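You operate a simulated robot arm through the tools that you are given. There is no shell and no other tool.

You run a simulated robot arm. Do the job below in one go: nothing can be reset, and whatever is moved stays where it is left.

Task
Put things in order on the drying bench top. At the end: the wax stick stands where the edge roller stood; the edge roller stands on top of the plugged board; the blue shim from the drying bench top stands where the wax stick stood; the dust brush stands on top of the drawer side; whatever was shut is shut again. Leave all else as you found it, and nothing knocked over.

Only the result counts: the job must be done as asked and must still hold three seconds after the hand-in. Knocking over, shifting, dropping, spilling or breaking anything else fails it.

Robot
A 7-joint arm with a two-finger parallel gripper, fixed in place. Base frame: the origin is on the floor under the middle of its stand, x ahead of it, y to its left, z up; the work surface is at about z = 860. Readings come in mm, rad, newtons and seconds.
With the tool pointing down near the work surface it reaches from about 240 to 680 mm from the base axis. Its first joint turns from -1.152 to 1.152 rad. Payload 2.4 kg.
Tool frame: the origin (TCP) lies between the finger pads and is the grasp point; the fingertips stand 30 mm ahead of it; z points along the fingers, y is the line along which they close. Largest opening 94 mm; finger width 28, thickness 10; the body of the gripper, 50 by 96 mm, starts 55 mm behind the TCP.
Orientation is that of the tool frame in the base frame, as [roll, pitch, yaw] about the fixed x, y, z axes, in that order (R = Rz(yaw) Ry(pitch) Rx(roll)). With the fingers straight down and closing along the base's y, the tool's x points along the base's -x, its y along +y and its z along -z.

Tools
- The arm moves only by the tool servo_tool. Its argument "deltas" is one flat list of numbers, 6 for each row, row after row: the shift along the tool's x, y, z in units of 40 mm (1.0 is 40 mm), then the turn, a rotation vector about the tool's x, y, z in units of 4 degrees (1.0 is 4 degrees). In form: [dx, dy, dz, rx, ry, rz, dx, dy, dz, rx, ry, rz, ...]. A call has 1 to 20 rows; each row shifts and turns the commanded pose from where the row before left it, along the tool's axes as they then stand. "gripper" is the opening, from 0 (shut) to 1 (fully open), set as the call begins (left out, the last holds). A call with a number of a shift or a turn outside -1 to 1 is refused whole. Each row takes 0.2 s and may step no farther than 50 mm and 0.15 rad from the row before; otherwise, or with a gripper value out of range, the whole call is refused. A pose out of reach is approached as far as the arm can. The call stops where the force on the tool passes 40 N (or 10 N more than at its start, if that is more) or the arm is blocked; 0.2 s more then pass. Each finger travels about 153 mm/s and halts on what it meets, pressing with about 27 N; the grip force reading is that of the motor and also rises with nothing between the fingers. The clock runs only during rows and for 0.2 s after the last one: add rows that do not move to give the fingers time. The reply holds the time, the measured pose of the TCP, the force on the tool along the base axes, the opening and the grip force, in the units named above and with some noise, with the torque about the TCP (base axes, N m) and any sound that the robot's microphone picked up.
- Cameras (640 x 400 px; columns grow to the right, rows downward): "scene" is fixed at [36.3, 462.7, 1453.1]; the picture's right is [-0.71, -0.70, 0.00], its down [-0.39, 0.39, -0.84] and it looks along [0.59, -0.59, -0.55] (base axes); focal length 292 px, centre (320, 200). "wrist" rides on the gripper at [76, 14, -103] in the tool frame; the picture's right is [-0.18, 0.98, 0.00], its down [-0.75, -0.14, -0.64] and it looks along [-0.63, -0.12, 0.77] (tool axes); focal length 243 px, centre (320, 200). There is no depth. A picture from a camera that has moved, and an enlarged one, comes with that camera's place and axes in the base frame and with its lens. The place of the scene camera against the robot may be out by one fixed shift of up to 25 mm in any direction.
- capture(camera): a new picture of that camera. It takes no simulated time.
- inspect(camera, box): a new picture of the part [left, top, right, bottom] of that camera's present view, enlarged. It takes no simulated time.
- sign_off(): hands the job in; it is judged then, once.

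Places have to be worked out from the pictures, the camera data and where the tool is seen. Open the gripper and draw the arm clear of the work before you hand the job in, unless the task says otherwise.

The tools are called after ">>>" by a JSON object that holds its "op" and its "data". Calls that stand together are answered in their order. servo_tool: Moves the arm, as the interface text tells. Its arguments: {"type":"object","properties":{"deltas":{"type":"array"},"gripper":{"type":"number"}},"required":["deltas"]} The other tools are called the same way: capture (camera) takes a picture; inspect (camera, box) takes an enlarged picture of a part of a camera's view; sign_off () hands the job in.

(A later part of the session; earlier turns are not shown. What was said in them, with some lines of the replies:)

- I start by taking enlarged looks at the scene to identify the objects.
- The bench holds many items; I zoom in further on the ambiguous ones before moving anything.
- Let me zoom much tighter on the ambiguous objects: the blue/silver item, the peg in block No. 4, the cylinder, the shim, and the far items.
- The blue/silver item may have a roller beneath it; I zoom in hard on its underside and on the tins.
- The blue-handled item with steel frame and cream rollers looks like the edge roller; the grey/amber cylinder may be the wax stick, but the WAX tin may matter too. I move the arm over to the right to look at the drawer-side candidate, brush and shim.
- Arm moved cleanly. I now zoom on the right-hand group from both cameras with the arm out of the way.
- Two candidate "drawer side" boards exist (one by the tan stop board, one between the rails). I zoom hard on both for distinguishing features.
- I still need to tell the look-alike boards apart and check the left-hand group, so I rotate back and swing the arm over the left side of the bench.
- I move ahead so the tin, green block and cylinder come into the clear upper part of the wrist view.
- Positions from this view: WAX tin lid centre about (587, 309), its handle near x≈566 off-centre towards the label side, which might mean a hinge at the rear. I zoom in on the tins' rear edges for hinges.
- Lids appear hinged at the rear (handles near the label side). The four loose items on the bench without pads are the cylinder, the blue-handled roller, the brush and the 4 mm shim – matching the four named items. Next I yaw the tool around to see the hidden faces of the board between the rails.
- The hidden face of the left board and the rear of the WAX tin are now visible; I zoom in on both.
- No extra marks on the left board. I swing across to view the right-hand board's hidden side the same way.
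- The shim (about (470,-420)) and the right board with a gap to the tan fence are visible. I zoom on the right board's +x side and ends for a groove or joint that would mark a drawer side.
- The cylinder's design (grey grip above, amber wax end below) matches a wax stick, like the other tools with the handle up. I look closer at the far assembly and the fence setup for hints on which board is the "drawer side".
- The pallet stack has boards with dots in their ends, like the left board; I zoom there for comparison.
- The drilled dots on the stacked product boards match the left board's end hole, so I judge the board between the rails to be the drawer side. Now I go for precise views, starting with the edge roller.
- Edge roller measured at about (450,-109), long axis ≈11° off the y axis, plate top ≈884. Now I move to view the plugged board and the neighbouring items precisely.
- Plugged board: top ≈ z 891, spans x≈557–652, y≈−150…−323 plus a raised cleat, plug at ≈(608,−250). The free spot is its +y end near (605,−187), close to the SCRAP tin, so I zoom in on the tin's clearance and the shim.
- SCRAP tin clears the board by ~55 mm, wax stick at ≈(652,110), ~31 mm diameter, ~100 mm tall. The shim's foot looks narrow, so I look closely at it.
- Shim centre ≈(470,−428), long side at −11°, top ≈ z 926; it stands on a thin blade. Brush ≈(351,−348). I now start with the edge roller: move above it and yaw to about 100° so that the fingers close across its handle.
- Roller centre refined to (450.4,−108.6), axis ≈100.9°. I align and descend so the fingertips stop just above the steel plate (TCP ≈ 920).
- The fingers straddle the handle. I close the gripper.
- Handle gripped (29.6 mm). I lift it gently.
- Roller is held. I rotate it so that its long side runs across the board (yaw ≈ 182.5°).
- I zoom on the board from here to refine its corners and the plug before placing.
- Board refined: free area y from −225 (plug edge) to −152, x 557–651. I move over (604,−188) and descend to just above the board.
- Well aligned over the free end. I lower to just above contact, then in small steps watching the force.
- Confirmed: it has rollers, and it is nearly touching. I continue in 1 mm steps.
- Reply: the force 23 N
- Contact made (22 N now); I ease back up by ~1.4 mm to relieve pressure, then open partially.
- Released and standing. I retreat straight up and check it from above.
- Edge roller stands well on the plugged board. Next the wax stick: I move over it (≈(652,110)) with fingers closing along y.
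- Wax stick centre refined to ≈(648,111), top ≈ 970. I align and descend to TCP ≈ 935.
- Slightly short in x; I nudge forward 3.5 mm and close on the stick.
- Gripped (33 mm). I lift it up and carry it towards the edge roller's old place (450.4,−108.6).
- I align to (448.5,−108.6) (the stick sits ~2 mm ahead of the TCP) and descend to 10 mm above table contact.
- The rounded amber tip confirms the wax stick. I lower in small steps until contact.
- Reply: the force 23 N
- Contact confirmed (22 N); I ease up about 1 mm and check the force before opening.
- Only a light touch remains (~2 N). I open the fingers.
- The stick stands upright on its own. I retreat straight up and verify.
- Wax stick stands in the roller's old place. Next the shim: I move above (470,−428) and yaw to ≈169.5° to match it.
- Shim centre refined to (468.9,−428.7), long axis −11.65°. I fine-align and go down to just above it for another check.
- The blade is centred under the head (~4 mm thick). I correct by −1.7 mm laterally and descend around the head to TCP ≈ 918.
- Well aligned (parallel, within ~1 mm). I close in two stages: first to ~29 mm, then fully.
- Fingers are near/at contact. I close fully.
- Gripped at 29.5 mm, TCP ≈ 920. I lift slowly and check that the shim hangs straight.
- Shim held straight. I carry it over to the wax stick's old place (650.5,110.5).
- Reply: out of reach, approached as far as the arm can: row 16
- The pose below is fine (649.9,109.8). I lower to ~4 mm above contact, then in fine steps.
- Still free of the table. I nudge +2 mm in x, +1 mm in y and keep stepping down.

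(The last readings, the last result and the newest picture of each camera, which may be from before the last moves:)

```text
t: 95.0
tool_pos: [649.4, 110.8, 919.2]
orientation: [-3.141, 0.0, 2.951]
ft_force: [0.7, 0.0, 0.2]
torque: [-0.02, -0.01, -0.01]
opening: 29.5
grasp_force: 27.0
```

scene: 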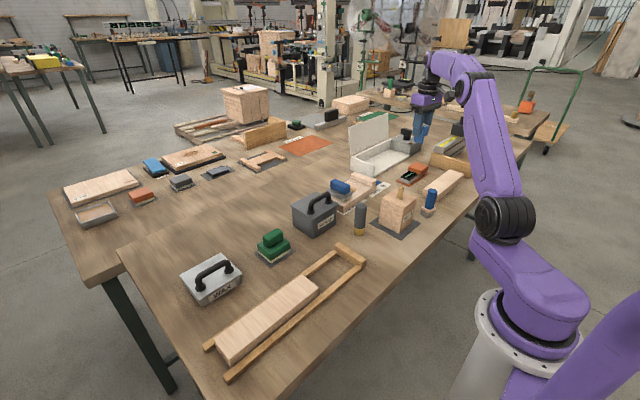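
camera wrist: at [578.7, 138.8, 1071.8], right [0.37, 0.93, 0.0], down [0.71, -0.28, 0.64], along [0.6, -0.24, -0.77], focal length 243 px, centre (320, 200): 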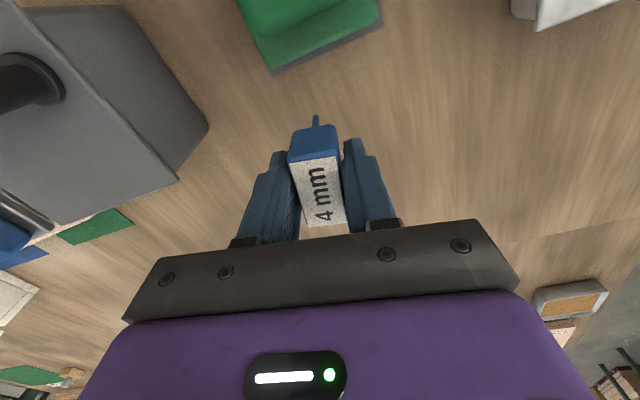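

>>> {"op": "servo_tool", "data": {"deltas": [0, 0, 0.015, 0, 0, 0, 0, 0, 0, 0, 0, 0]}}

>>> {"op": "servo_tool", "data": {"deltas": [0, 0, 0.015, 0, 0, 0, 0, 0, 0, 0, 0, 0]}}

>>> {"op": "inspect", "data": {"camera": "scene", "box": [240, 200, 290, 250]}}

```text
t: 95.6
tool_pos: [650.1, 110.3, 919.6]
orientation: [3.141, 0.0, 2.949]
ft_force: [-0.4, 0.1, 2.0]
torque: [0.02, -0.01, -0.02]
opening: 29.7
grasp_force: 27.3
```

```text
t: 96.2
tool_pos: [649.6, 110.4, 921.5]
orientation: [-3.14, 0.003, 2.95]
ft_force: [-4.6, 0.5, 12.4]
torque: [-0.03, 0.23, 0.02]
opening: 29.7
grasp_force: 27.1
```

```text
8.00 times, centred on (265, 225) of scene
camera zoom: at [36.0, 462.7, 1453.1], right [-0.71, -0.7, 0.0], down [-0.39, 0.39, -0.84], along [0.59, -0.59, -0.55], focal length 2336 px, centre (760, 0)
```

zoom: 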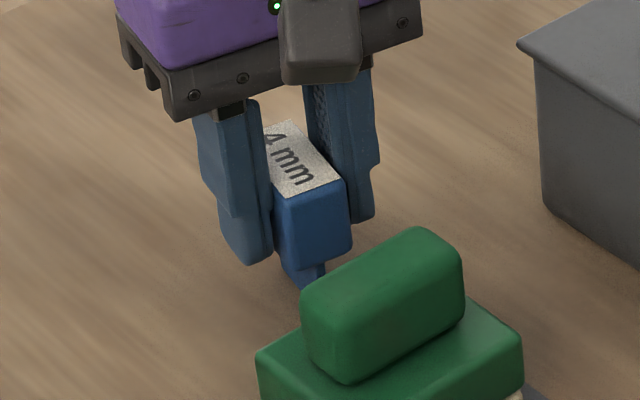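

Contact (12 N). I ease up ~0.5 mm so only a light touch remains, then open by a tiny amount first.

>>> {"op": "servo_tool", "data": {"deltas": [0, 0, -0.013, 0, 0, 0, 0, 0, 0, 0, 0, 0, 0, 0, 0, 0, 0, 0]}}

```text
t: 97.0
tool_pos: [649.7, 110.3, 919.6]
orientation: [-3.141, 0.003, 2.947]
ft_force: [0.8, 0.4, 13.5]
torque: [0.0, -0.09, 0.01]
opening: 29.8
grasp_force: 27.1
```

>>> {"op": "servo_tool", "data": {"deltas": [0, 0, -0.012, 0, 0, 0, 0, 0, 0, 0, 0, 0, 0, 0, 0, 0, 0, 0]}}

```text
t: 97.8
tool_pos: [648.5, 110.6, 919.2]
orientation: [-3.139, -0.004, 2.951]
ft_force: [0.6, -0.5, 0.6]
torque: [-0.01, -0.01, 0.0]
opening: 29.7
grasp_force: 27.2
```

Light touch now. I open slightly to let go without a jolt and look.

>>> {"op": "servo_tool", "data": {"deltas": [0, 0, 0, 0, 0, 0, 0, 0, 0, 0, 0, 0, 0, 0, 0, 0, 0, 0], "gripper": 0.36}}

>>> {"op": "inspect", "data": {"camera": "wrist", "box": [220, 100, 420, 240]}}

>>> {"op": "inspect", "data": {"camera": "scene", "box": [240, 200, 290, 250]}}

```text
t: 98.6
tool_pos: [649.7, 110.6, 920.6]
orientation: [-3.14, 0.0, 2.95]
ft_force: [0.2, 0.8, -0.2]
torque: [0.0, 0.0, -0.01]
opening: 33.9
grasp_force: 0.0
```

```text
2.86 times, centred on (320, 170) of wrist
camera zoom: at [577.5, 139.9, 1023.1], right [0.37, 0.93, 0.0], down [0.71, -0.28, 0.64], along [0.6, -0.24, -0.77], focal length 693 px, centre (320, 286)
```

zoom: 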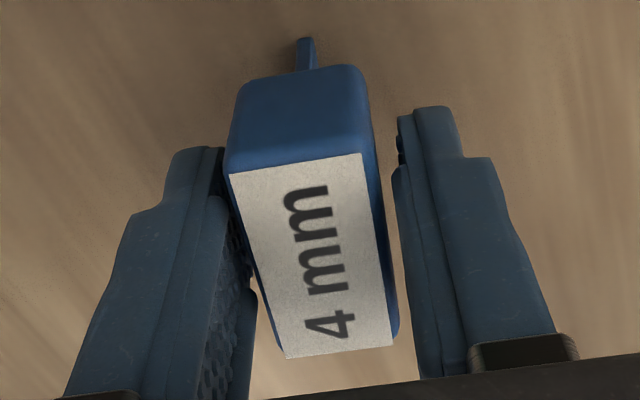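

```text
8.00 times, centred on (265, 225) of scene
camera zoom: at [36.3, 462.7, 1453.1], right [-0.71, -0.7, 0.0], down [-0.39, 0.39, -0.84], along [0.59, -0.59, -0.55], focal length 2336 px, centre (760, 0)
```

zoom: 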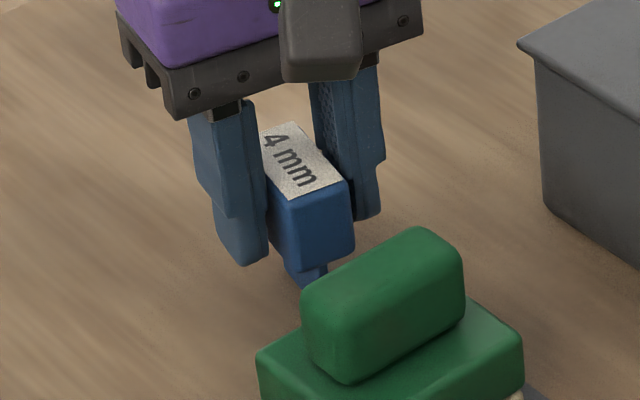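

It seems free and upright. I open a bit more and check whether it stays put (not leaning on a finger).

>>> {"op": "servo_tool", "data": {"deltas": [0, 0, 0, 0, 0, 0, 0, 0, 0, 0, 0, 0, 0, 0, 0, 0, 0, 0], "gripper": 0.42}}

>>> {"op": "inspect", "data": {"camera": "wrist", "box": [220, 100, 420, 240]}}

```text
t: 99.4
tool_pos: [649.3, 111.6, 920.6]
orientation: [-3.141, 0.001, 2.949]
ft_force: [0.1, 0.6, 0.2]
torque: [-0.01, 0.02, 0.0]
opening: 39.5
grasp_force: 0.1
```

```text
2.86 times, centred on (320, 170) of wrist
camera zoom: at [577.5, 139.9, 1023.1], right [0.37, 0.93, 0.0], down [0.71, -0.28, 0.64], along [0.6, -0.24, -0.77], focal length 693 px, centre (320, 286)
```

zoom: 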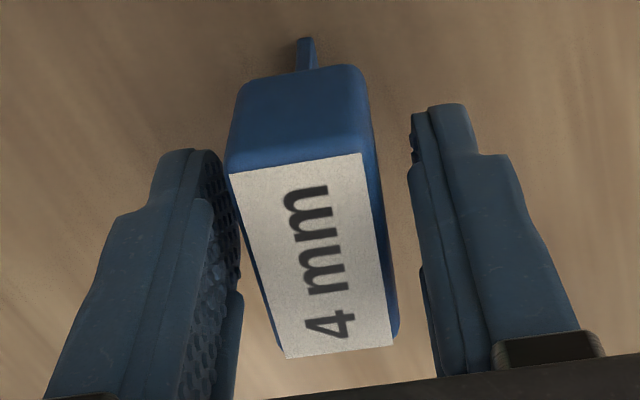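

The shim didn't move – it stands on its own. I open wider and rise straight up.

>>> {"op": "servo_tool", "data": {"deltas": [0, 0, 0, 0, 0, 0, 0, 0, 0, 0, 0, 0, 0, 0, -0.2, 0, 0, 0, 0, 0, -0.5, 0, 0, 0, 0, 0, -0.7, 0, 0, 0, 0, 0, -0.8, 0, 0, 0, 0, 0, -0.8, 0, 0, 0], "gripper": 0.65}}

>>> {"op": "capture", "data": {"camera": "wrist"}}

>>> {"op": "inspect", "data": {"camera": "scene", "box": [230, 190, 310, 260]}}

```text
t: 101.0
tool_pos: [652.4, 110.5, 1038.0]
orientation: [-3.139, 0.001, 2.949]
ft_force: [-0.5, -0.6, -0.5]
torque: [0.03, 0.02, 0.02]
opening: 61.0
grasp_force: 0.0
```

```text
taken
camera wrist: at [579.3, 140.2, 1141.6], right [0.37, 0.93, 0.0], down [0.71, -0.28, 0.64], along [0.6, -0.24, -0.77], focal length 243 px, centre (320, 200)
```

wrist: 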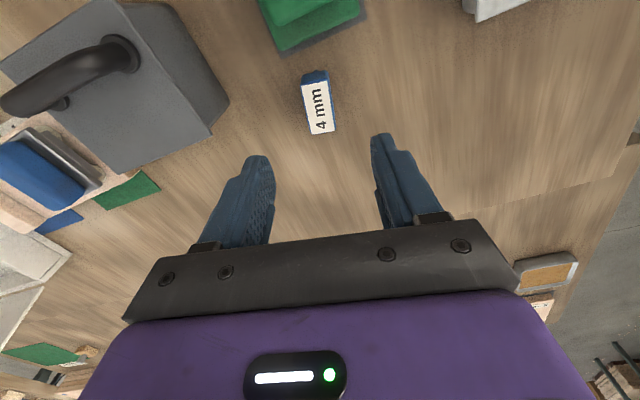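

```text
5.71 times, centred on (270, 225) of scene
camera zoom: at [36.3, 462.7, 1453.1], right [-0.71, -0.7, 0.0], down [-0.39, 0.39, -0.84], along [0.59, -0.59, -0.55], focal length 1669 px, centre (606, 57)
```

zoom: 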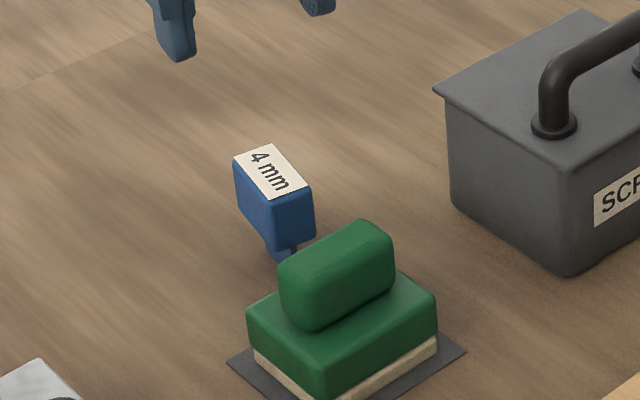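

Shim stands upright in the wax stick's old spot. Now the brush: I rise while heading for (351,−348) and align the yaw to its octagonal handle.

>>> {"op": "servo_tool", "data": {"deltas": [0.371, -0.906, -0.4, 0, 0, 0, 0.371, -0.906, -0.4, 0, 0, 0, 0.371, -0.906, -0.4, 0, 0, 0, 0.371, -0.906, -0.4, 0, 0, 0, 0.371, -0.906, -0.3, 0, 0, 0, 0.371, -0.906, 0, 0, 0, 0, 0.371, -0.906, 0, 0, 0, 0, 0.371, -0.906, 0, 0, 0, 0, 0.371, -0.906, 0, 0, 0, 0, 0.371, -0.906, 0, 0, 0, 0, 0.371, -0.906, 0, 0, 0, 0, 0.371, -0.906, 0, 0, 0, 0, 0.371, -0.906, 0, 0, 0, 0, 0.371, -0.906, 0, 0, 0, 0, 0, 0, 0, 0, 0, 0.87]}}

>>> {"op": "capture", "data": {"camera": "wrist"}}

>>> {"op": "inspect", "data": {"camera": "wrist", "box": [240, 50, 400, 150]}}

```text
t: 104.2
tool_pos: [348.0, -347.8, 1117.7]
orientation: [-3.141, 0.0, 2.888]
ft_force: [-0.6, 0.0, 0.2]
torque: [0.0, 0.01, -0.02]
opening: 60.9
grasp_force: 0.2
```

```text
taken
camera wrist: at [279.1, -313.9, 1219.5], right [0.42, 0.91, 0.0], down [0.69, -0.33, 0.64], along [0.58, -0.27, -0.77], focal length 243 px, centre (320, 200)
```

wrist: 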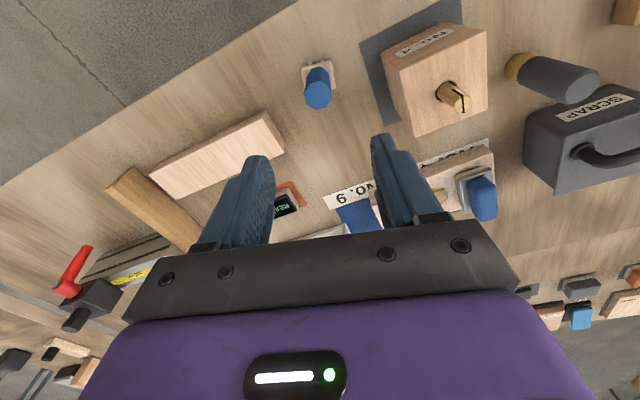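

```text
4.00 times, centred on (320, 100) of wrist
camera zoom: at [279.1, -313.9, 1219.5], right [0.42, 0.91, 0.0], down [0.69, -0.33, 0.64], along [0.58, -0.27, -0.77], focal length 970 px, centre (320, 600)
```

zoom: 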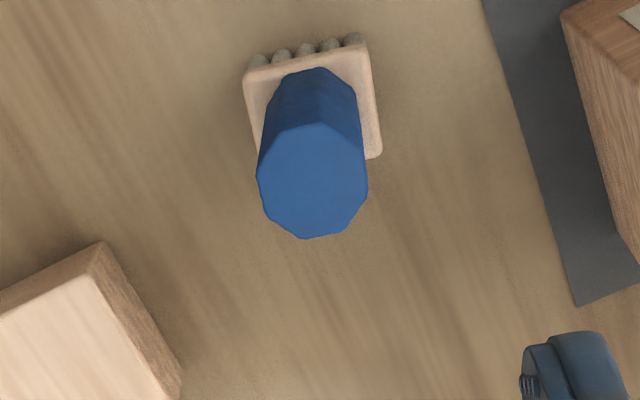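

Brush is nearly centred (offset −2 mm). I correct and descend to TCP ≈ 930, fingertips just above the wooden ferrule.

>>> {"op": "servo_tool", "data": {"deltas": [0.005, -0.056, 0.5, 0, 0, 0, 0, 0, 0.9, 0, 0, 0, 0, 0, 0.9, 0, 0, 0, 0, 0, 0.9, 0, 0, 0, 0, 0, 0.7, 0, 0, 0, 0, 0, 0.5, 0, 0, 0, 0, 0, 0.25, 0, 0, 0, 0, 0, 0, 0, 0, 0]}}

>>> {"op": "capture", "data": {"camera": "wrist"}}

>>> {"op": "inspect", "data": {"camera": "scene", "box": [390, 165, 460, 225]}}

```text
t: 106.0
tool_pos: [347.8, -350.8, 930.6]
orientation: [-3.14, 0.0, 2.888]
ft_force: [-0.7, 0.4, 0.5]
torque: [-0.02, 0.0, -0.01]
opening: 61.0
grasp_force: 0.0
```

```text
taken
camera wrist: at [278.8, -316.8, 1032.7], right [0.42, 0.91, 0.0], down [0.69, -0.33, 0.64], along [0.58, -0.27, -0.77], focal length 243 px, centre (320, 200)
```

wrist: 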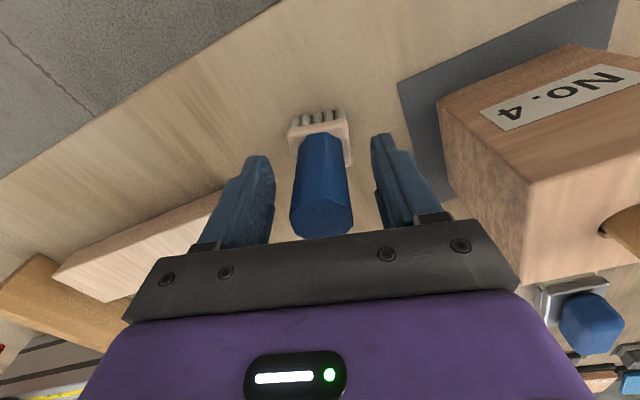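

```text
6.67 times, centred on (425, 195) of scene
camera zoom: at [36.3, 462.7, 1453.1], right [-0.71, -0.7, 0.0], down [-0.39, 0.39, -0.84], along [0.59, -0.59, -0.55], focal length 1947 px, centre (-380, 233)
```

zoom: 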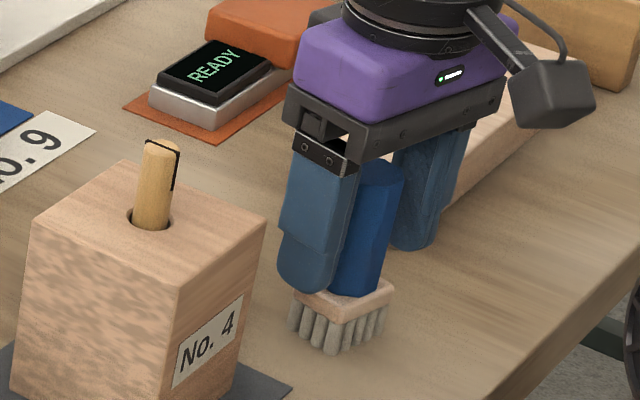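

Positioned. I close on the handle.

>>> {"op": "servo_tool", "data": {"deltas": [0, 0, 0, 0, 0, 0, 0, 0, 0, 0, 0, 0], "gripper": 0.35}}

>>> {"op": "servo_tool", "data": {"deltas": [0, 0, 0, 0, 0, 0, 0, 0, 0, 0, 0, 0, 0, 0, 0, 0, 0, 0], "gripper": 0.0}}

>>> {"op": "inspect", "data": {"camera": "scene", "box": [390, 165, 460, 225]}}

>>> {"op": "capture", "data": {"camera": "wrist"}}

```text
t: 106.6
tool_pos: [348.5, -350.4, 930.0]
orientation: [3.141, 0.0, 2.888]
ft_force: [0.0, 0.5, 0.3]
torque: [0.0, -0.03, -0.02]
opening: 32.8
grasp_force: 0.1
```

```text
t: 107.4
tool_pos: [348.9, -350.8, 930.2]
orientation: [3.141, -0.001, 2.888]
ft_force: [0.1, 1.0, -0.3]
torque: [0.1, -0.05, 0.03]
opening: 29.0
grasp_force: 27.5
```

```text
6.67 times, centred on (425, 195) of scene
camera zoom: at [36.4, 462.8, 1453.1], right [-0.71, -0.7, 0.0], down [-0.39, 0.39, -0.84], along [0.59, -0.59, -0.55], focal length 1947 px, centre (-380, 233)
```

zoom: 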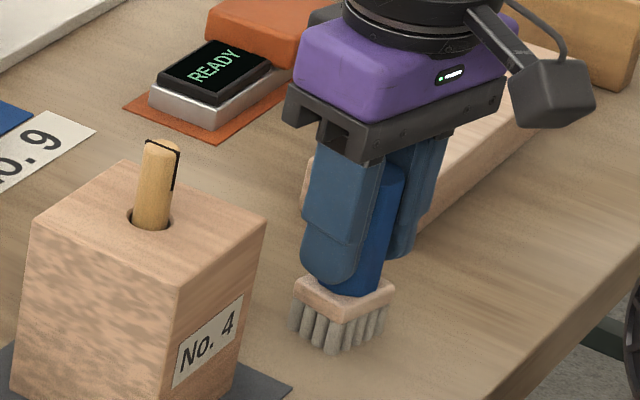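

```text
taken
camera wrist: at [278.8, -316.8, 1032.9], right [0.42, 0.91, 0.0], down [0.69, -0.33, 0.64], along [0.58, -0.27, -0.77], focal length 243 px, centre (320, 200)
```

wrist: 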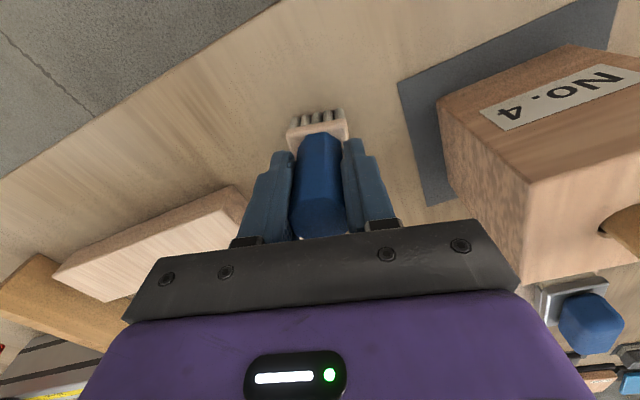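

Gripped (29 mm). I lift the brush and carry it high over to the board between the rails.

>>> {"op": "servo_tool", "data": {"deltas": [0, 0, -0.25, 0, 0, 0, 0, 0, -0.6, 0, 0, 0, 0, 0, -0.9, 0, 0, 0, 0, 0, -0.9, 0, 0, 0, 0, 0, -0.9, 0, 0, 0, 0, 0, -0.9, 0, 0, 0, 0, 0, -0.6, 0, 0, 0]}}

>>> {"op": "servo_tool", "data": {"deltas": [0.154, 0.929, 0, 0, 0, 0, 0.154, 0.929, 0, 0, 0, 0, 0.154, 0.929, 0, 0, 0, 0, 0.154, 0.929, 0, 0, 0, 0, 0.154, 0.929, 0, 0, 0, 0, 0.154, 0.929, 0, 0, 0, 0, 0.154, 0.929, 0, 0, 0, 0, 0.154, 0.929, 0, 0, 0, 0, 0.154, 0.929, 0, 0, 0, 0, 0.154, 0.929, 0, 0, 0, 0, 0.154, 0.929, 0, 0, 0, 0, 0.154, 0.929, 0, 0, 0, 0, 0.154, 0.929, 0, 0, 0, 0, 0.154, 0.929, 0, 0, 0, 0, 0.154, 0.929, 0, 0, 0, 0, 0.154, 0.929, 0, 0, 0, 0]}}

>>> {"op": "capture", "data": {"camera": "wrist"}}

>>> {"op": "capture", "data": {"camera": "scene"}}

```text
t: 109.0
tool_pos: [349.3, -348.9, 1131.6]
orientation: [-3.141, 0.001, 2.887]
ft_force: [-0.9, 0.8, -1.6]
torque: [0.01, 0.0, -0.02]
opening: 29.0
grasp_force: 26.9
```

```text
t: 112.4
tool_pos: [402.8, 252.3, 1133.3]
orientation: [-3.141, 0.0, 2.887]
ft_force: [0.0, 0.6, -0.8]
torque: [-0.01, -0.02, 0.02]
opening: 29.1
grasp_force: 27.0
```

```text
taken
camera wrist: at [332.9, 286.2, 1236.4], right [0.43, 0.91, 0.0], down [0.69, -0.33, 0.64], along [0.58, -0.27, -0.77], focal length 243 px, centre (320, 200)
```

wrist: 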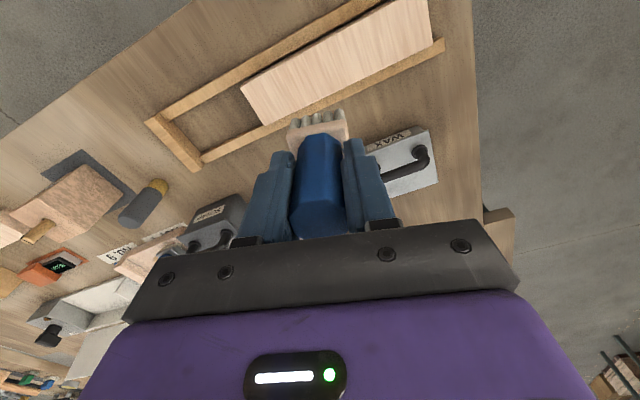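

```text
taken
```

scene: 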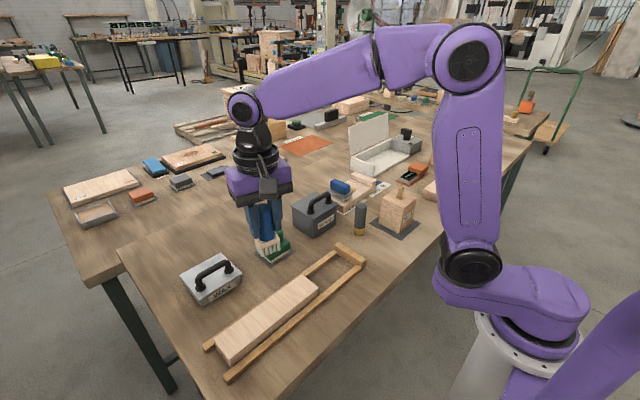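

I zoom on the board between the rails to fix its edges.

>>> {"op": "inspect", "data": {"camera": "wrist", "box": [220, 0, 450, 140]}}

>>> {"op": "inspect", "data": {"camera": "scene", "box": [200, 235, 330, 370]}}

```text
2.78 times, centred on (335, 70) of wrist
camera zoom: at [332.9, 286.2, 1236.4], right [0.43, 0.91, 0.0], down [0.69, -0.33, 0.64], along [0.58, -0.27, -0.77], focal length 675 px, centre (278, 562)
```

zoom: 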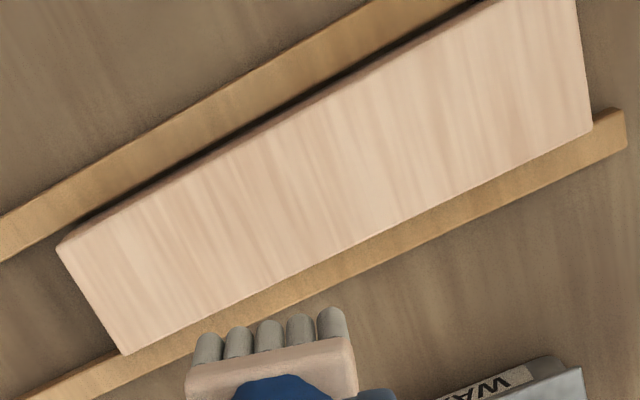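

```text
2.96 times, centred on (265, 302) of scene
camera zoom: at [36.4, 462.7, 1453.1], right [-0.71, -0.7, 0.0], down [-0.39, 0.39, -0.84], along [0.59, -0.59, -0.55], focal length 865 px, centre (483, -104)
```

zoom: 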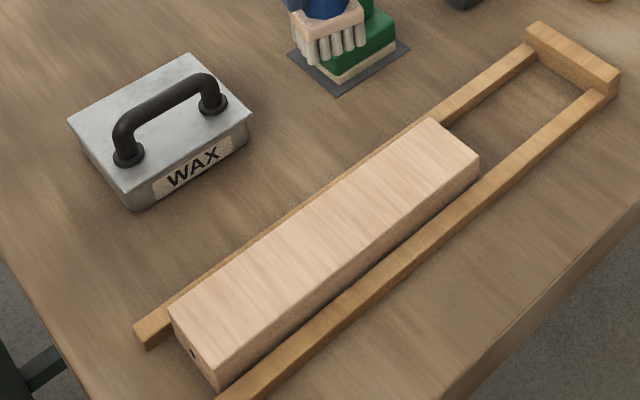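

Board top spans x≈370–430, y≈151–391, centre ≈(400,271). I turn the brush square to it, centre over (400,268) and descend to just above.

>>> {"op": "servo_tool", "data": {"deltas": [0, 0, 0, 0, 0, -0.9, 0, 0, 0, 0, 0, -0.9, 0, 0, 0, 0, 0, -0.9, 0, 0, 0, 0, 0, -0.9, 0.07, 0.39, 0, 0, 0, 0, 0, 0, 0.5, 0, 0, 0, 0, 0, 0.9, 0, 0, 0, 0, 0, 0.9, 0, 0, 0, 0, 0, 0.9, 0, 0, 0, 0, 0, 0.4, 0, 0, 0, 0, 0, 0, 0, 0, 0]}}

>>> {"op": "capture", "data": {"camera": "wrist"}}

>>> {"op": "inspect", "data": {"camera": "scene", "box": [200, 210, 330, 370]}}

```text
t: 114.8
tool_pos: [397.0, 267.8, 991.5]
orientation: [-3.14, 0.001, 3.14]
ft_force: [0.8, -1.2, 0.0]
torque: [0.04, 0.03, -0.01]
opening: 29.3
grasp_force: 27.0
```

```text
taken
camera wrist: at [321.3, 282.6, 1093.5], right [0.19, 0.98, 0.0], down [0.75, -0.14, 0.64], along [0.63, -0.12, -0.77], focal length 243 px, centre (320, 200)
```

wrist: 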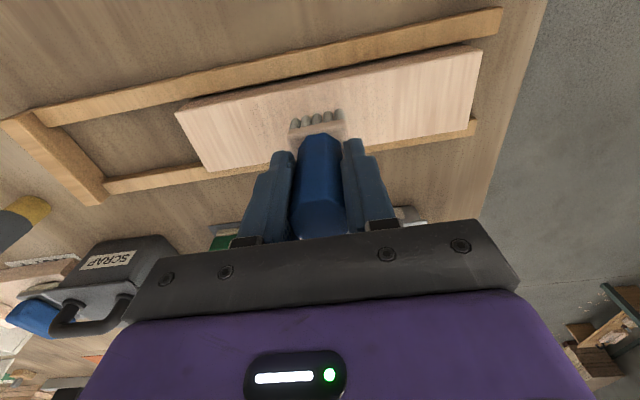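

```text
2.50 times, centred on (265, 290) of scene
camera zoom: at [36.4, 462.7, 1453.1], right [-0.71, -0.7, 0.0], down [-0.39, 0.39, -0.84], along [0.59, -0.59, -0.55], focal length 730 px, centre (458, -25)
```

zoom: 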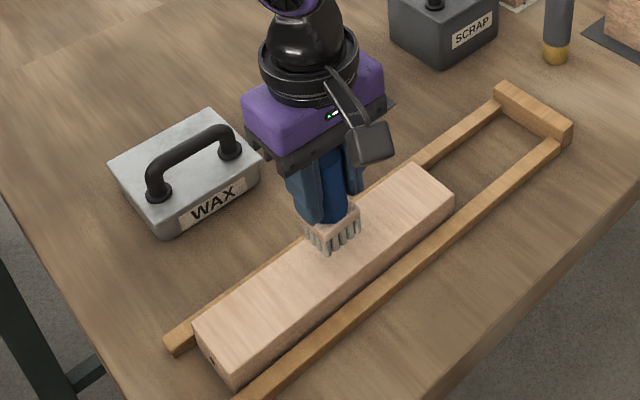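

I nudge +3.5 mm in x and lower to ~4 mm above, then step down to contact.

>>> {"op": "servo_tool", "data": {"deltas": [-0.09, 0, 0.25, 0, 0, 0, 0, 0, 0.25, 0, 0, 0, 0, 0, 0.12, 0, 0, 0, 0, 0, 0, 0, 0, 0]}}

>>> {"op": "servo_tool", "data": {"deltas": [0, 0, 0.03, 0, 0, 0, 0, 0, 0, 0, 0, 0]}}

>>> {"op": "servo_tool", "data": {"deltas": [0, 0, 0.03, 0, 0, 0, 0, 0, 0, 0, 0, 0]}}

>>> {"op": "inspect", "data": {"camera": "scene", "box": [245, 255, 320, 335]}}

```text
t: 115.8
tool_pos: [401.3, 266.3, 965.7]
orientation: [-3.141, 0.004, 3.139]
ft_force: [-5.1, -2.3, 33.8]
torque: [-0.47, 0.4, -0.04]
opening: 29.3
grasp_force: 27.0
```

```text
t: 116.4
tool_pos: [402.3, 267.6, 964.9]
orientation: [3.14, 0.004, 3.139]
ft_force: [-1.4, -1.0, 38.0]
torque: [-0.36, -0.14, 0.02]
opening: 29.2
grasp_force: 27.3
```

```text
t: 117.0
tool_pos: [402.9, 266.2, 962.6]
orientation: [3.137, 0.004, 3.141]
ft_force: [-0.2, 2.2, 35.4]
torque: [-0.18, -0.18, -0.03]
opening: 29.4
grasp_force: 26.6
```

```text
5.00 times, centred on (282, 295) of scene
camera zoom: at [35.9, 462.5, 1453.2], right [-0.71, -0.7, 0.0], down [-0.39, 0.39, -0.84], along [0.59, -0.59, -0.55], focal length 1460 px, centre (508, -275)
```

zoom: 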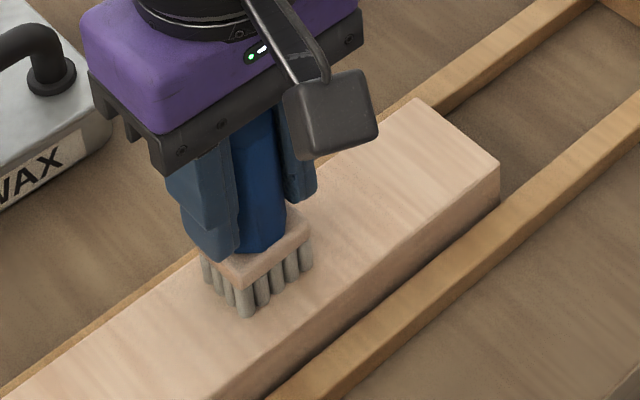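

Contact came a bit earlier (board top ≈ 898); pressure is 35 N, so I ease back up in small steps.

>>> {"op": "servo_tool", "data": {"deltas": [0, 0, -0.03, 0, 0, 0, 0, 0, 0, 0, 0, 0]}}

```text
t: 117.6
tool_pos: [402.8, 266.8, 962.0]
orientation: [3.141, 0.003, 3.138]
ft_force: [5.2, 1.7, 20.2]
torque: [0.0, -0.48, -0.01]
opening: 29.0
grasp_force: 26.7
```

>>> {"op": "servo_tool", "data": {"deltas": [0, 0, -0.025, 0, 0, 0, 0, 0, 0, 0, 0, 0]}}

```text
t: 118.2
tool_pos: [400.9, 265.5, 962.6]
orientation: [-3.139, -0.004, 3.14]
ft_force: [2.8, 0.9, 3.0]
torque: [0.18, -0.3, -0.03]
opening: 29.0
grasp_force: 26.9
```

Light contact now (~3 N). I check the brush is upright and then open in stages.

>>> {"op": "inspect", "data": {"camera": "scene", "box": [245, 255, 320, 335]}}

>>> {"op": "servo_tool", "data": {"deltas": [0, 0, 0, 0, 0, 0, 0, 0, 0, 0, 0, 0], "gripper": 0.37}}

>>> {"op": "inspect", "data": {"camera": "scene", "box": [245, 255, 320, 335]}}

>>> {"op": "capture", "data": {"camera": "wrist"}}

```text
5.00 times, centred on (282, 295) of scene
camera zoom: at [36.4, 462.7, 1453.1], right [-0.71, -0.7, 0.0], down [-0.39, 0.39, -0.84], along [0.59, -0.59, -0.55], focal length 1460 px, centre (508, -275)
```

zoom: 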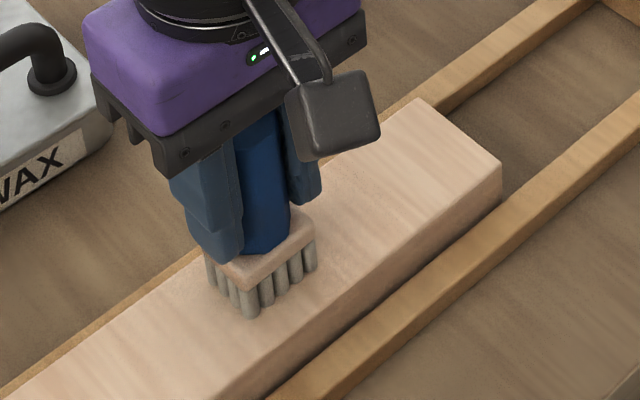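

```text
t: 118.8
tool_pos: [400.0, 267.2, 962.3]
orientation: [-3.141, -0.001, 3.137]
ft_force: [0.2, -0.4, -0.5]
torque: [0.02, 0.03, -0.01]
opening: 34.8
grasp_force: 0.0
```

```text
5.00 times, centred on (282, 295) of scene
camera zoom: at [36.3, 462.7, 1453.1], right [-0.71, -0.7, 0.0], down [-0.39, 0.39, -0.84], along [0.59, -0.59, -0.55], focal length 1460 px, centre (508, -275)
```

zoom: 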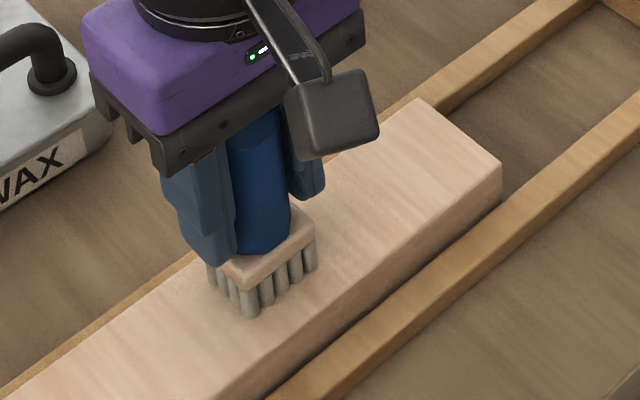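

```text
taken
camera wrist: at [325.4, 281.9, 1065.9], right [0.19, 0.98, 0.0], down [0.75, -0.14, 0.64], along [0.63, -0.12, -0.77], focal length 243 px, centre (320, 200)
```

wrist: 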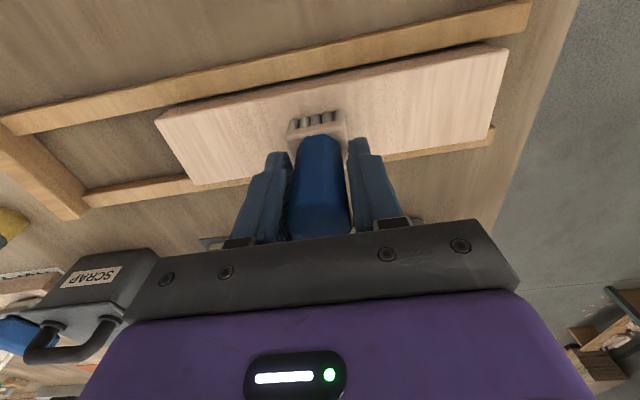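

Brush stands free. Before finishing I check the other board's end face (no longer hidden by the brush) for a hole like this one has.

>>> {"op": "inspect", "data": {"camera": "scene", "box": [415, 165, 475, 215]}}

>>> {"op": "inspect", "data": {"camera": "scene", "box": [200, 325, 250, 385]}}

```text
8.00 times, centred on (445, 190) of scene
camera zoom: at [36.3, 462.7, 1453.1], right [-0.71, -0.7, 0.0], down [-0.39, 0.39, -0.84], along [0.59, -0.59, -0.55], focal length 2336 px, centre (-680, 280)
```

zoom: 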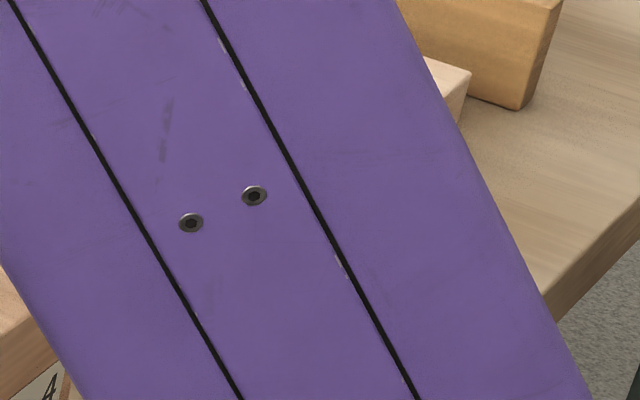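

```text
6.67 times, centred on (225, 355) of scene
camera zoom: at [36.3, 462.7, 1453.1], right [-0.71, -0.7, 0.0], down [-0.39, 0.39, -0.84], along [0.59, -0.59, -0.55], focal length 1947 px, centre (953, -833)
```

zoom: 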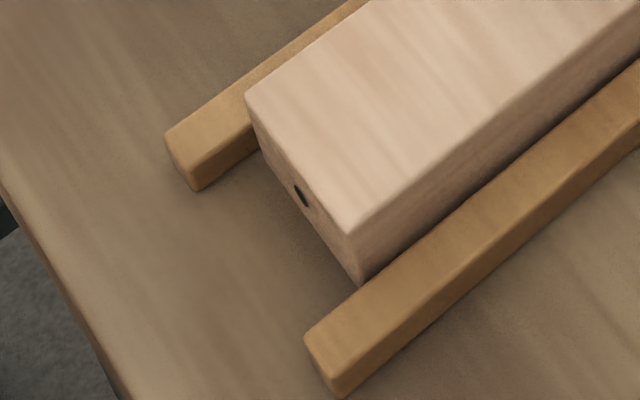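

I open wider and rise straight up, then check everything from above.

>>> {"op": "servo_tool", "data": {"deltas": [0, 0, 0, 0, 0, 0, 0, 0, -0.3, 0, 0, 0, 0, 0, -0.7, 0, 0, 0, 0, 0, -0.9, 0, 0, 0, 0, 0, -0.9, 0, 0, 0, 0, 0, -0.9, 0, 0, 0, 0, 0, -0.9, 0, 0, 0], "gripper": 0.65}}

>>> {"op": "capture", "data": {"camera": "wrist"}}

>>> {"op": "capture", "data": {"camera": "scene"}}

```text
t: 120.4
tool_pos: [402.2, 267.3, 1145.1]
orientation: [-3.141, 0.0, 3.14]
ft_force: [-0.3, 0.1, -0.6]
torque: [-0.01, 0.0, 0.0]
opening: 61.5
grasp_force: 0.1
```

```text
taken
camera wrist: at [326.0, 282.1, 1248.1], right [0.19, 0.98, 0.0], down [0.75, -0.14, 0.64], along [0.63, -0.12, -0.77], focal length 243 px, centre (320, 200)
```

wrist: 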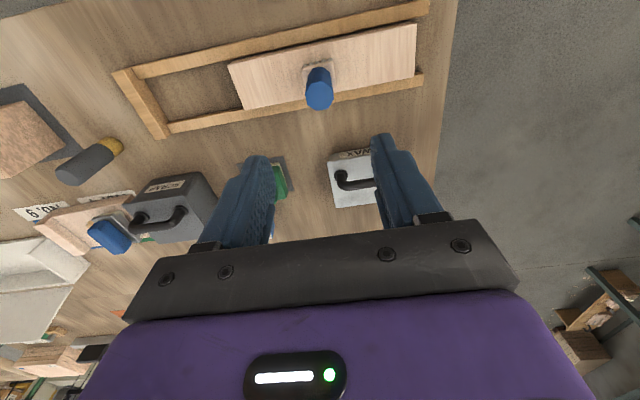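

```text
taken
```

scene: 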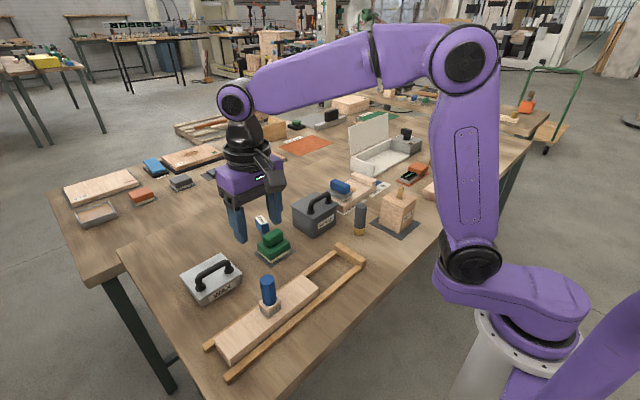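

All four items stand. To be surer about which board is the "drawer side", I zoom on paperwork and labels in the scene.

>>> {"op": "inspect", "data": {"camera": "scene", "box": [232, 80, 268, 100]}}

>>> {"op": "inspect", "data": {"camera": "scene", "box": [255, 20, 285, 45]}}

>>> {"op": "inspect", "data": {"camera": "scene", "box": [410, 15, 480, 60]}}

>>> {"op": "inspect", "data": {"camera": "scene", "box": [300, 10, 400, 70]}}

>>> {"op": "inspect", "data": {"camera": "scene", "box": [470, 90, 560, 150]}}

```text
16.00 times, centred on (250, 90) of scene
camera zoom: at [36.3, 462.7, 1453.1], right [-0.71, -0.7, 0.0], down [-0.39, 0.39, -0.84], along [0.59, -0.59, -0.55], focal length 4672 px, centre (1440, 1960)
```

zoom: 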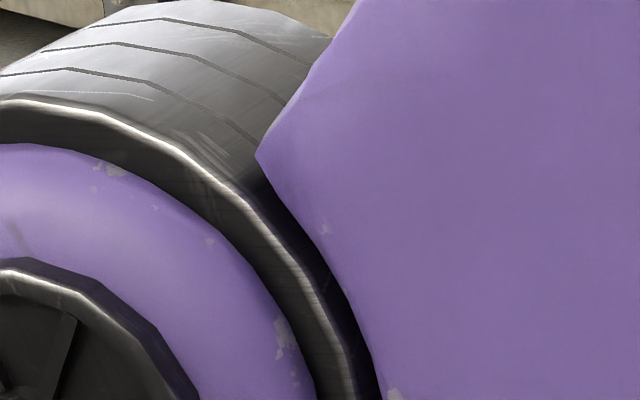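

```text
16.00 times, centred on (270, 32) of scene
camera zoom: at [36.3, 462.7, 1453.1], right [-0.71, -0.7, 0.0], down [-0.39, 0.39, -0.84], along [0.59, -0.59, -0.55], focal length 4672 px, centre (1120, 2880)
```

zoom: 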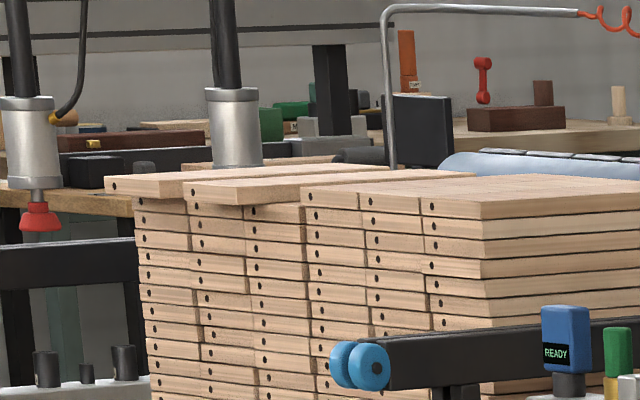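

```text
8.89 times, centred on (445, 38) of scene
camera zoom: at [36.3, 462.7, 1453.1], right [-0.71, -0.7, 0.0], down [-0.39, 0.39, -0.84], along [0.59, -0.59, -0.55], focal length 2596 px, centre (-791, 1644)
```

zoom: 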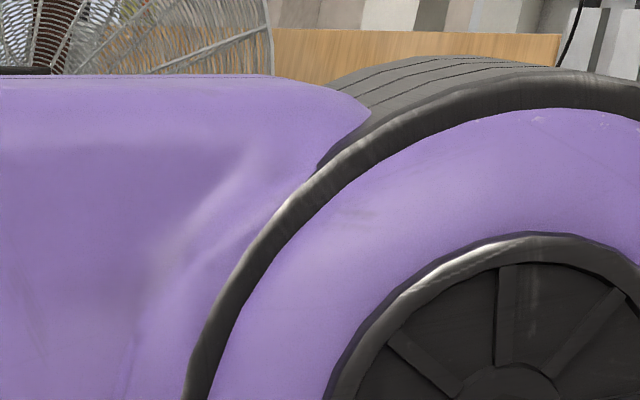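

```text
6.40 times, centred on (350, 40) of scene
camera zoom: at [36.3, 462.7, 1453.1], right [-0.71, -0.7, 0.0], down [-0.39, 0.39, -0.84], along [0.59, -0.59, -0.55], focal length 1869 px, centre (128, 1224)
```

zoom: 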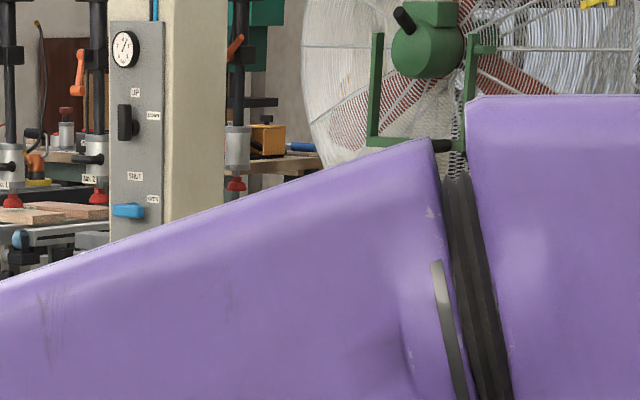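

```text
6.67 times, centred on (515, 120) of scene
camera zoom: at [36.3, 462.7, 1453.1], right [-0.71, -0.7, 0.0], down [-0.39, 0.39, -0.84], along [0.59, -0.59, -0.55], focal length 1947 px, centre (-980, 733)
```

zoom: 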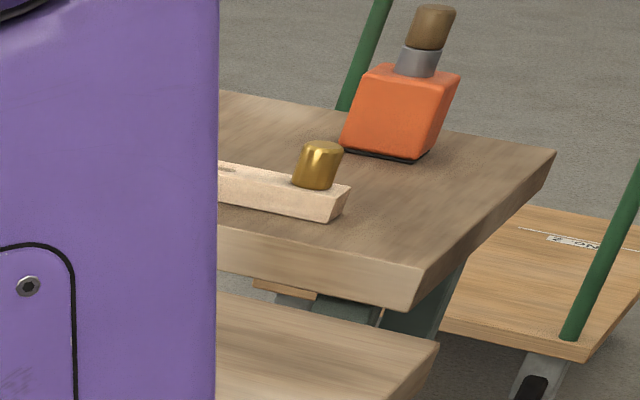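

The stacked product boards carry the same end hole as the board I used, supporting my choice. I now open fully, draw the arm back to a neutral clear pose and check the final state.

>>> {"op": "servo_tool", "data": {"deltas": [0.3, -0.9, -0.1, 0, 0, 0, 0.3, -0.9, -0.1, 0, 0, 0, 0.3, -0.9, -0.1, 0, 0, 0, 0.3, -0.9, 0, 0, 0, 0, 0.3, -0.9, 0, 0, 0, 0, 0, -0.9, 0, 0, 0, 0], "gripper": 1.0}}

>>> {"op": "capture", "data": {"camera": "scene"}}

>>> {"op": "inspect", "data": {"camera": "scene", "box": [180, 190, 320, 370]}}

>>> {"op": "inspect", "data": {"camera": "scene", "box": [290, 140, 480, 250]}}

>>> {"op": "capture", "data": {"camera": "wrist"}}

```text
t: 121.8
tool_pos: [340.4, 53.6, 1160.1]
orientation: [3.141, 0.0, 3.14]
ft_force: [-0.1, -0.4, -0.7]
torque: [0.03, 0.0, 0.05]
opening: 94.0
grasp_force: 0.0
```

```text
taken
```

scene: 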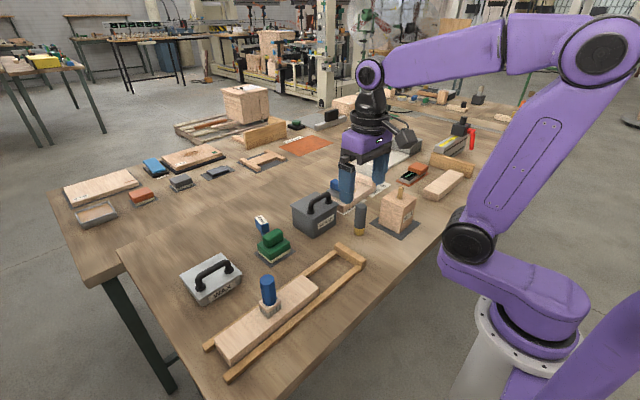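

```text
2.22 times, centred on (250, 280) of scene
camera zoom: at [36.3, 462.7, 1453.1], right [-0.71, -0.7, 0.0], down [-0.39, 0.39, -0.84], along [0.59, -0.59, -0.55], focal length 649 px, centre (476, 22)
```

zoom: 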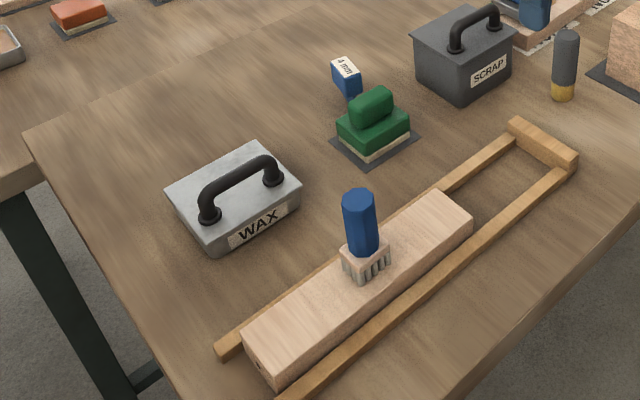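

```text
3.37 times, centred on (385, 195) of scene
camera zoom: at [36.3, 462.7, 1453.1], right [-0.71, -0.7, 0.0], down [-0.39, 0.39, -0.84], along [0.59, -0.59, -0.55], focal length 984 px, centre (101, 217)
```

zoom: 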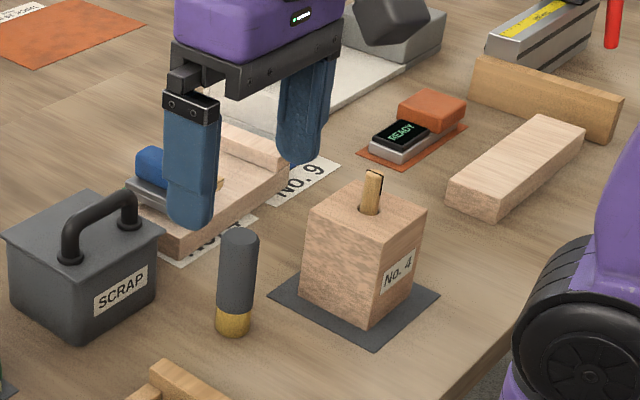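

```text
taken
camera wrist: at [264.0, 67.8, 1262.7], right [0.19, 0.98, 0.0], down [0.75, -0.14, 0.64], along [0.63, -0.12, -0.77], focal length 243 px, centre (320, 200)
```

wrist: 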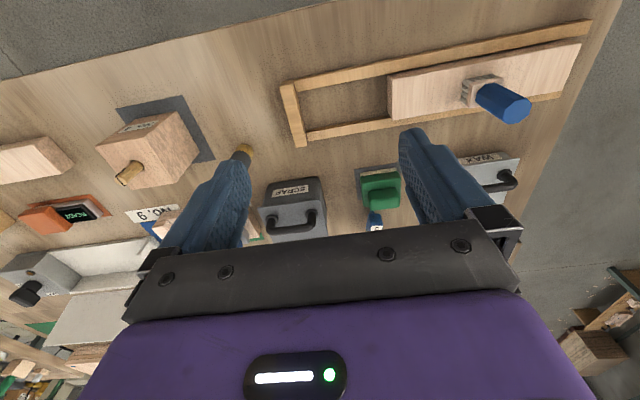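

Final check: the shim, wax stick, roller and brush are all upright in place. Both tins are still shut, and the arm is clear with the gripper open. I hand the job in.

>>> {"op": "sign_off", "data": {}}

```text
The job is handed in.
```

I moved all four items and handed the job in. Which board counts as the "drawer side" was my best guess, because no board is labelled.

| Item | Where it stands now | Check |
|---|---|---|
| Edge roller | On the plugged board, at the clear end beside the plug | Upright in the picture taken after release |
| Wax stick | Where the edge roller stood, within about 2 mm | Upright in the final picture |
| Blue 4 mm shim | Where the wax stick stood, within about 2 mm, on its narrow blade | Upright in the final picture |
| Dust brush | Near the middle of the board lying between the two rails | Upright in the final picture |

- **Drawer side:** two plain boards fit the name. I used the one between the rails because its end hole matches the boards stacked nearby, and it is well within reach. The other candidate is the board by the tan fence. If that is the real drawer side, the brush is in the wrong place.
- **Wax stick:** I took the grey cylinder with the rounded amber tip to be the wax stick. I did not open the WAX or SCRAP tins, so they stayed shut and I don't know what is in them.

While setting the brush down I pressed the board to about 38 N before easing off. Comparing pictures showed no visible shift. I saw nothing else moved or knocked over.
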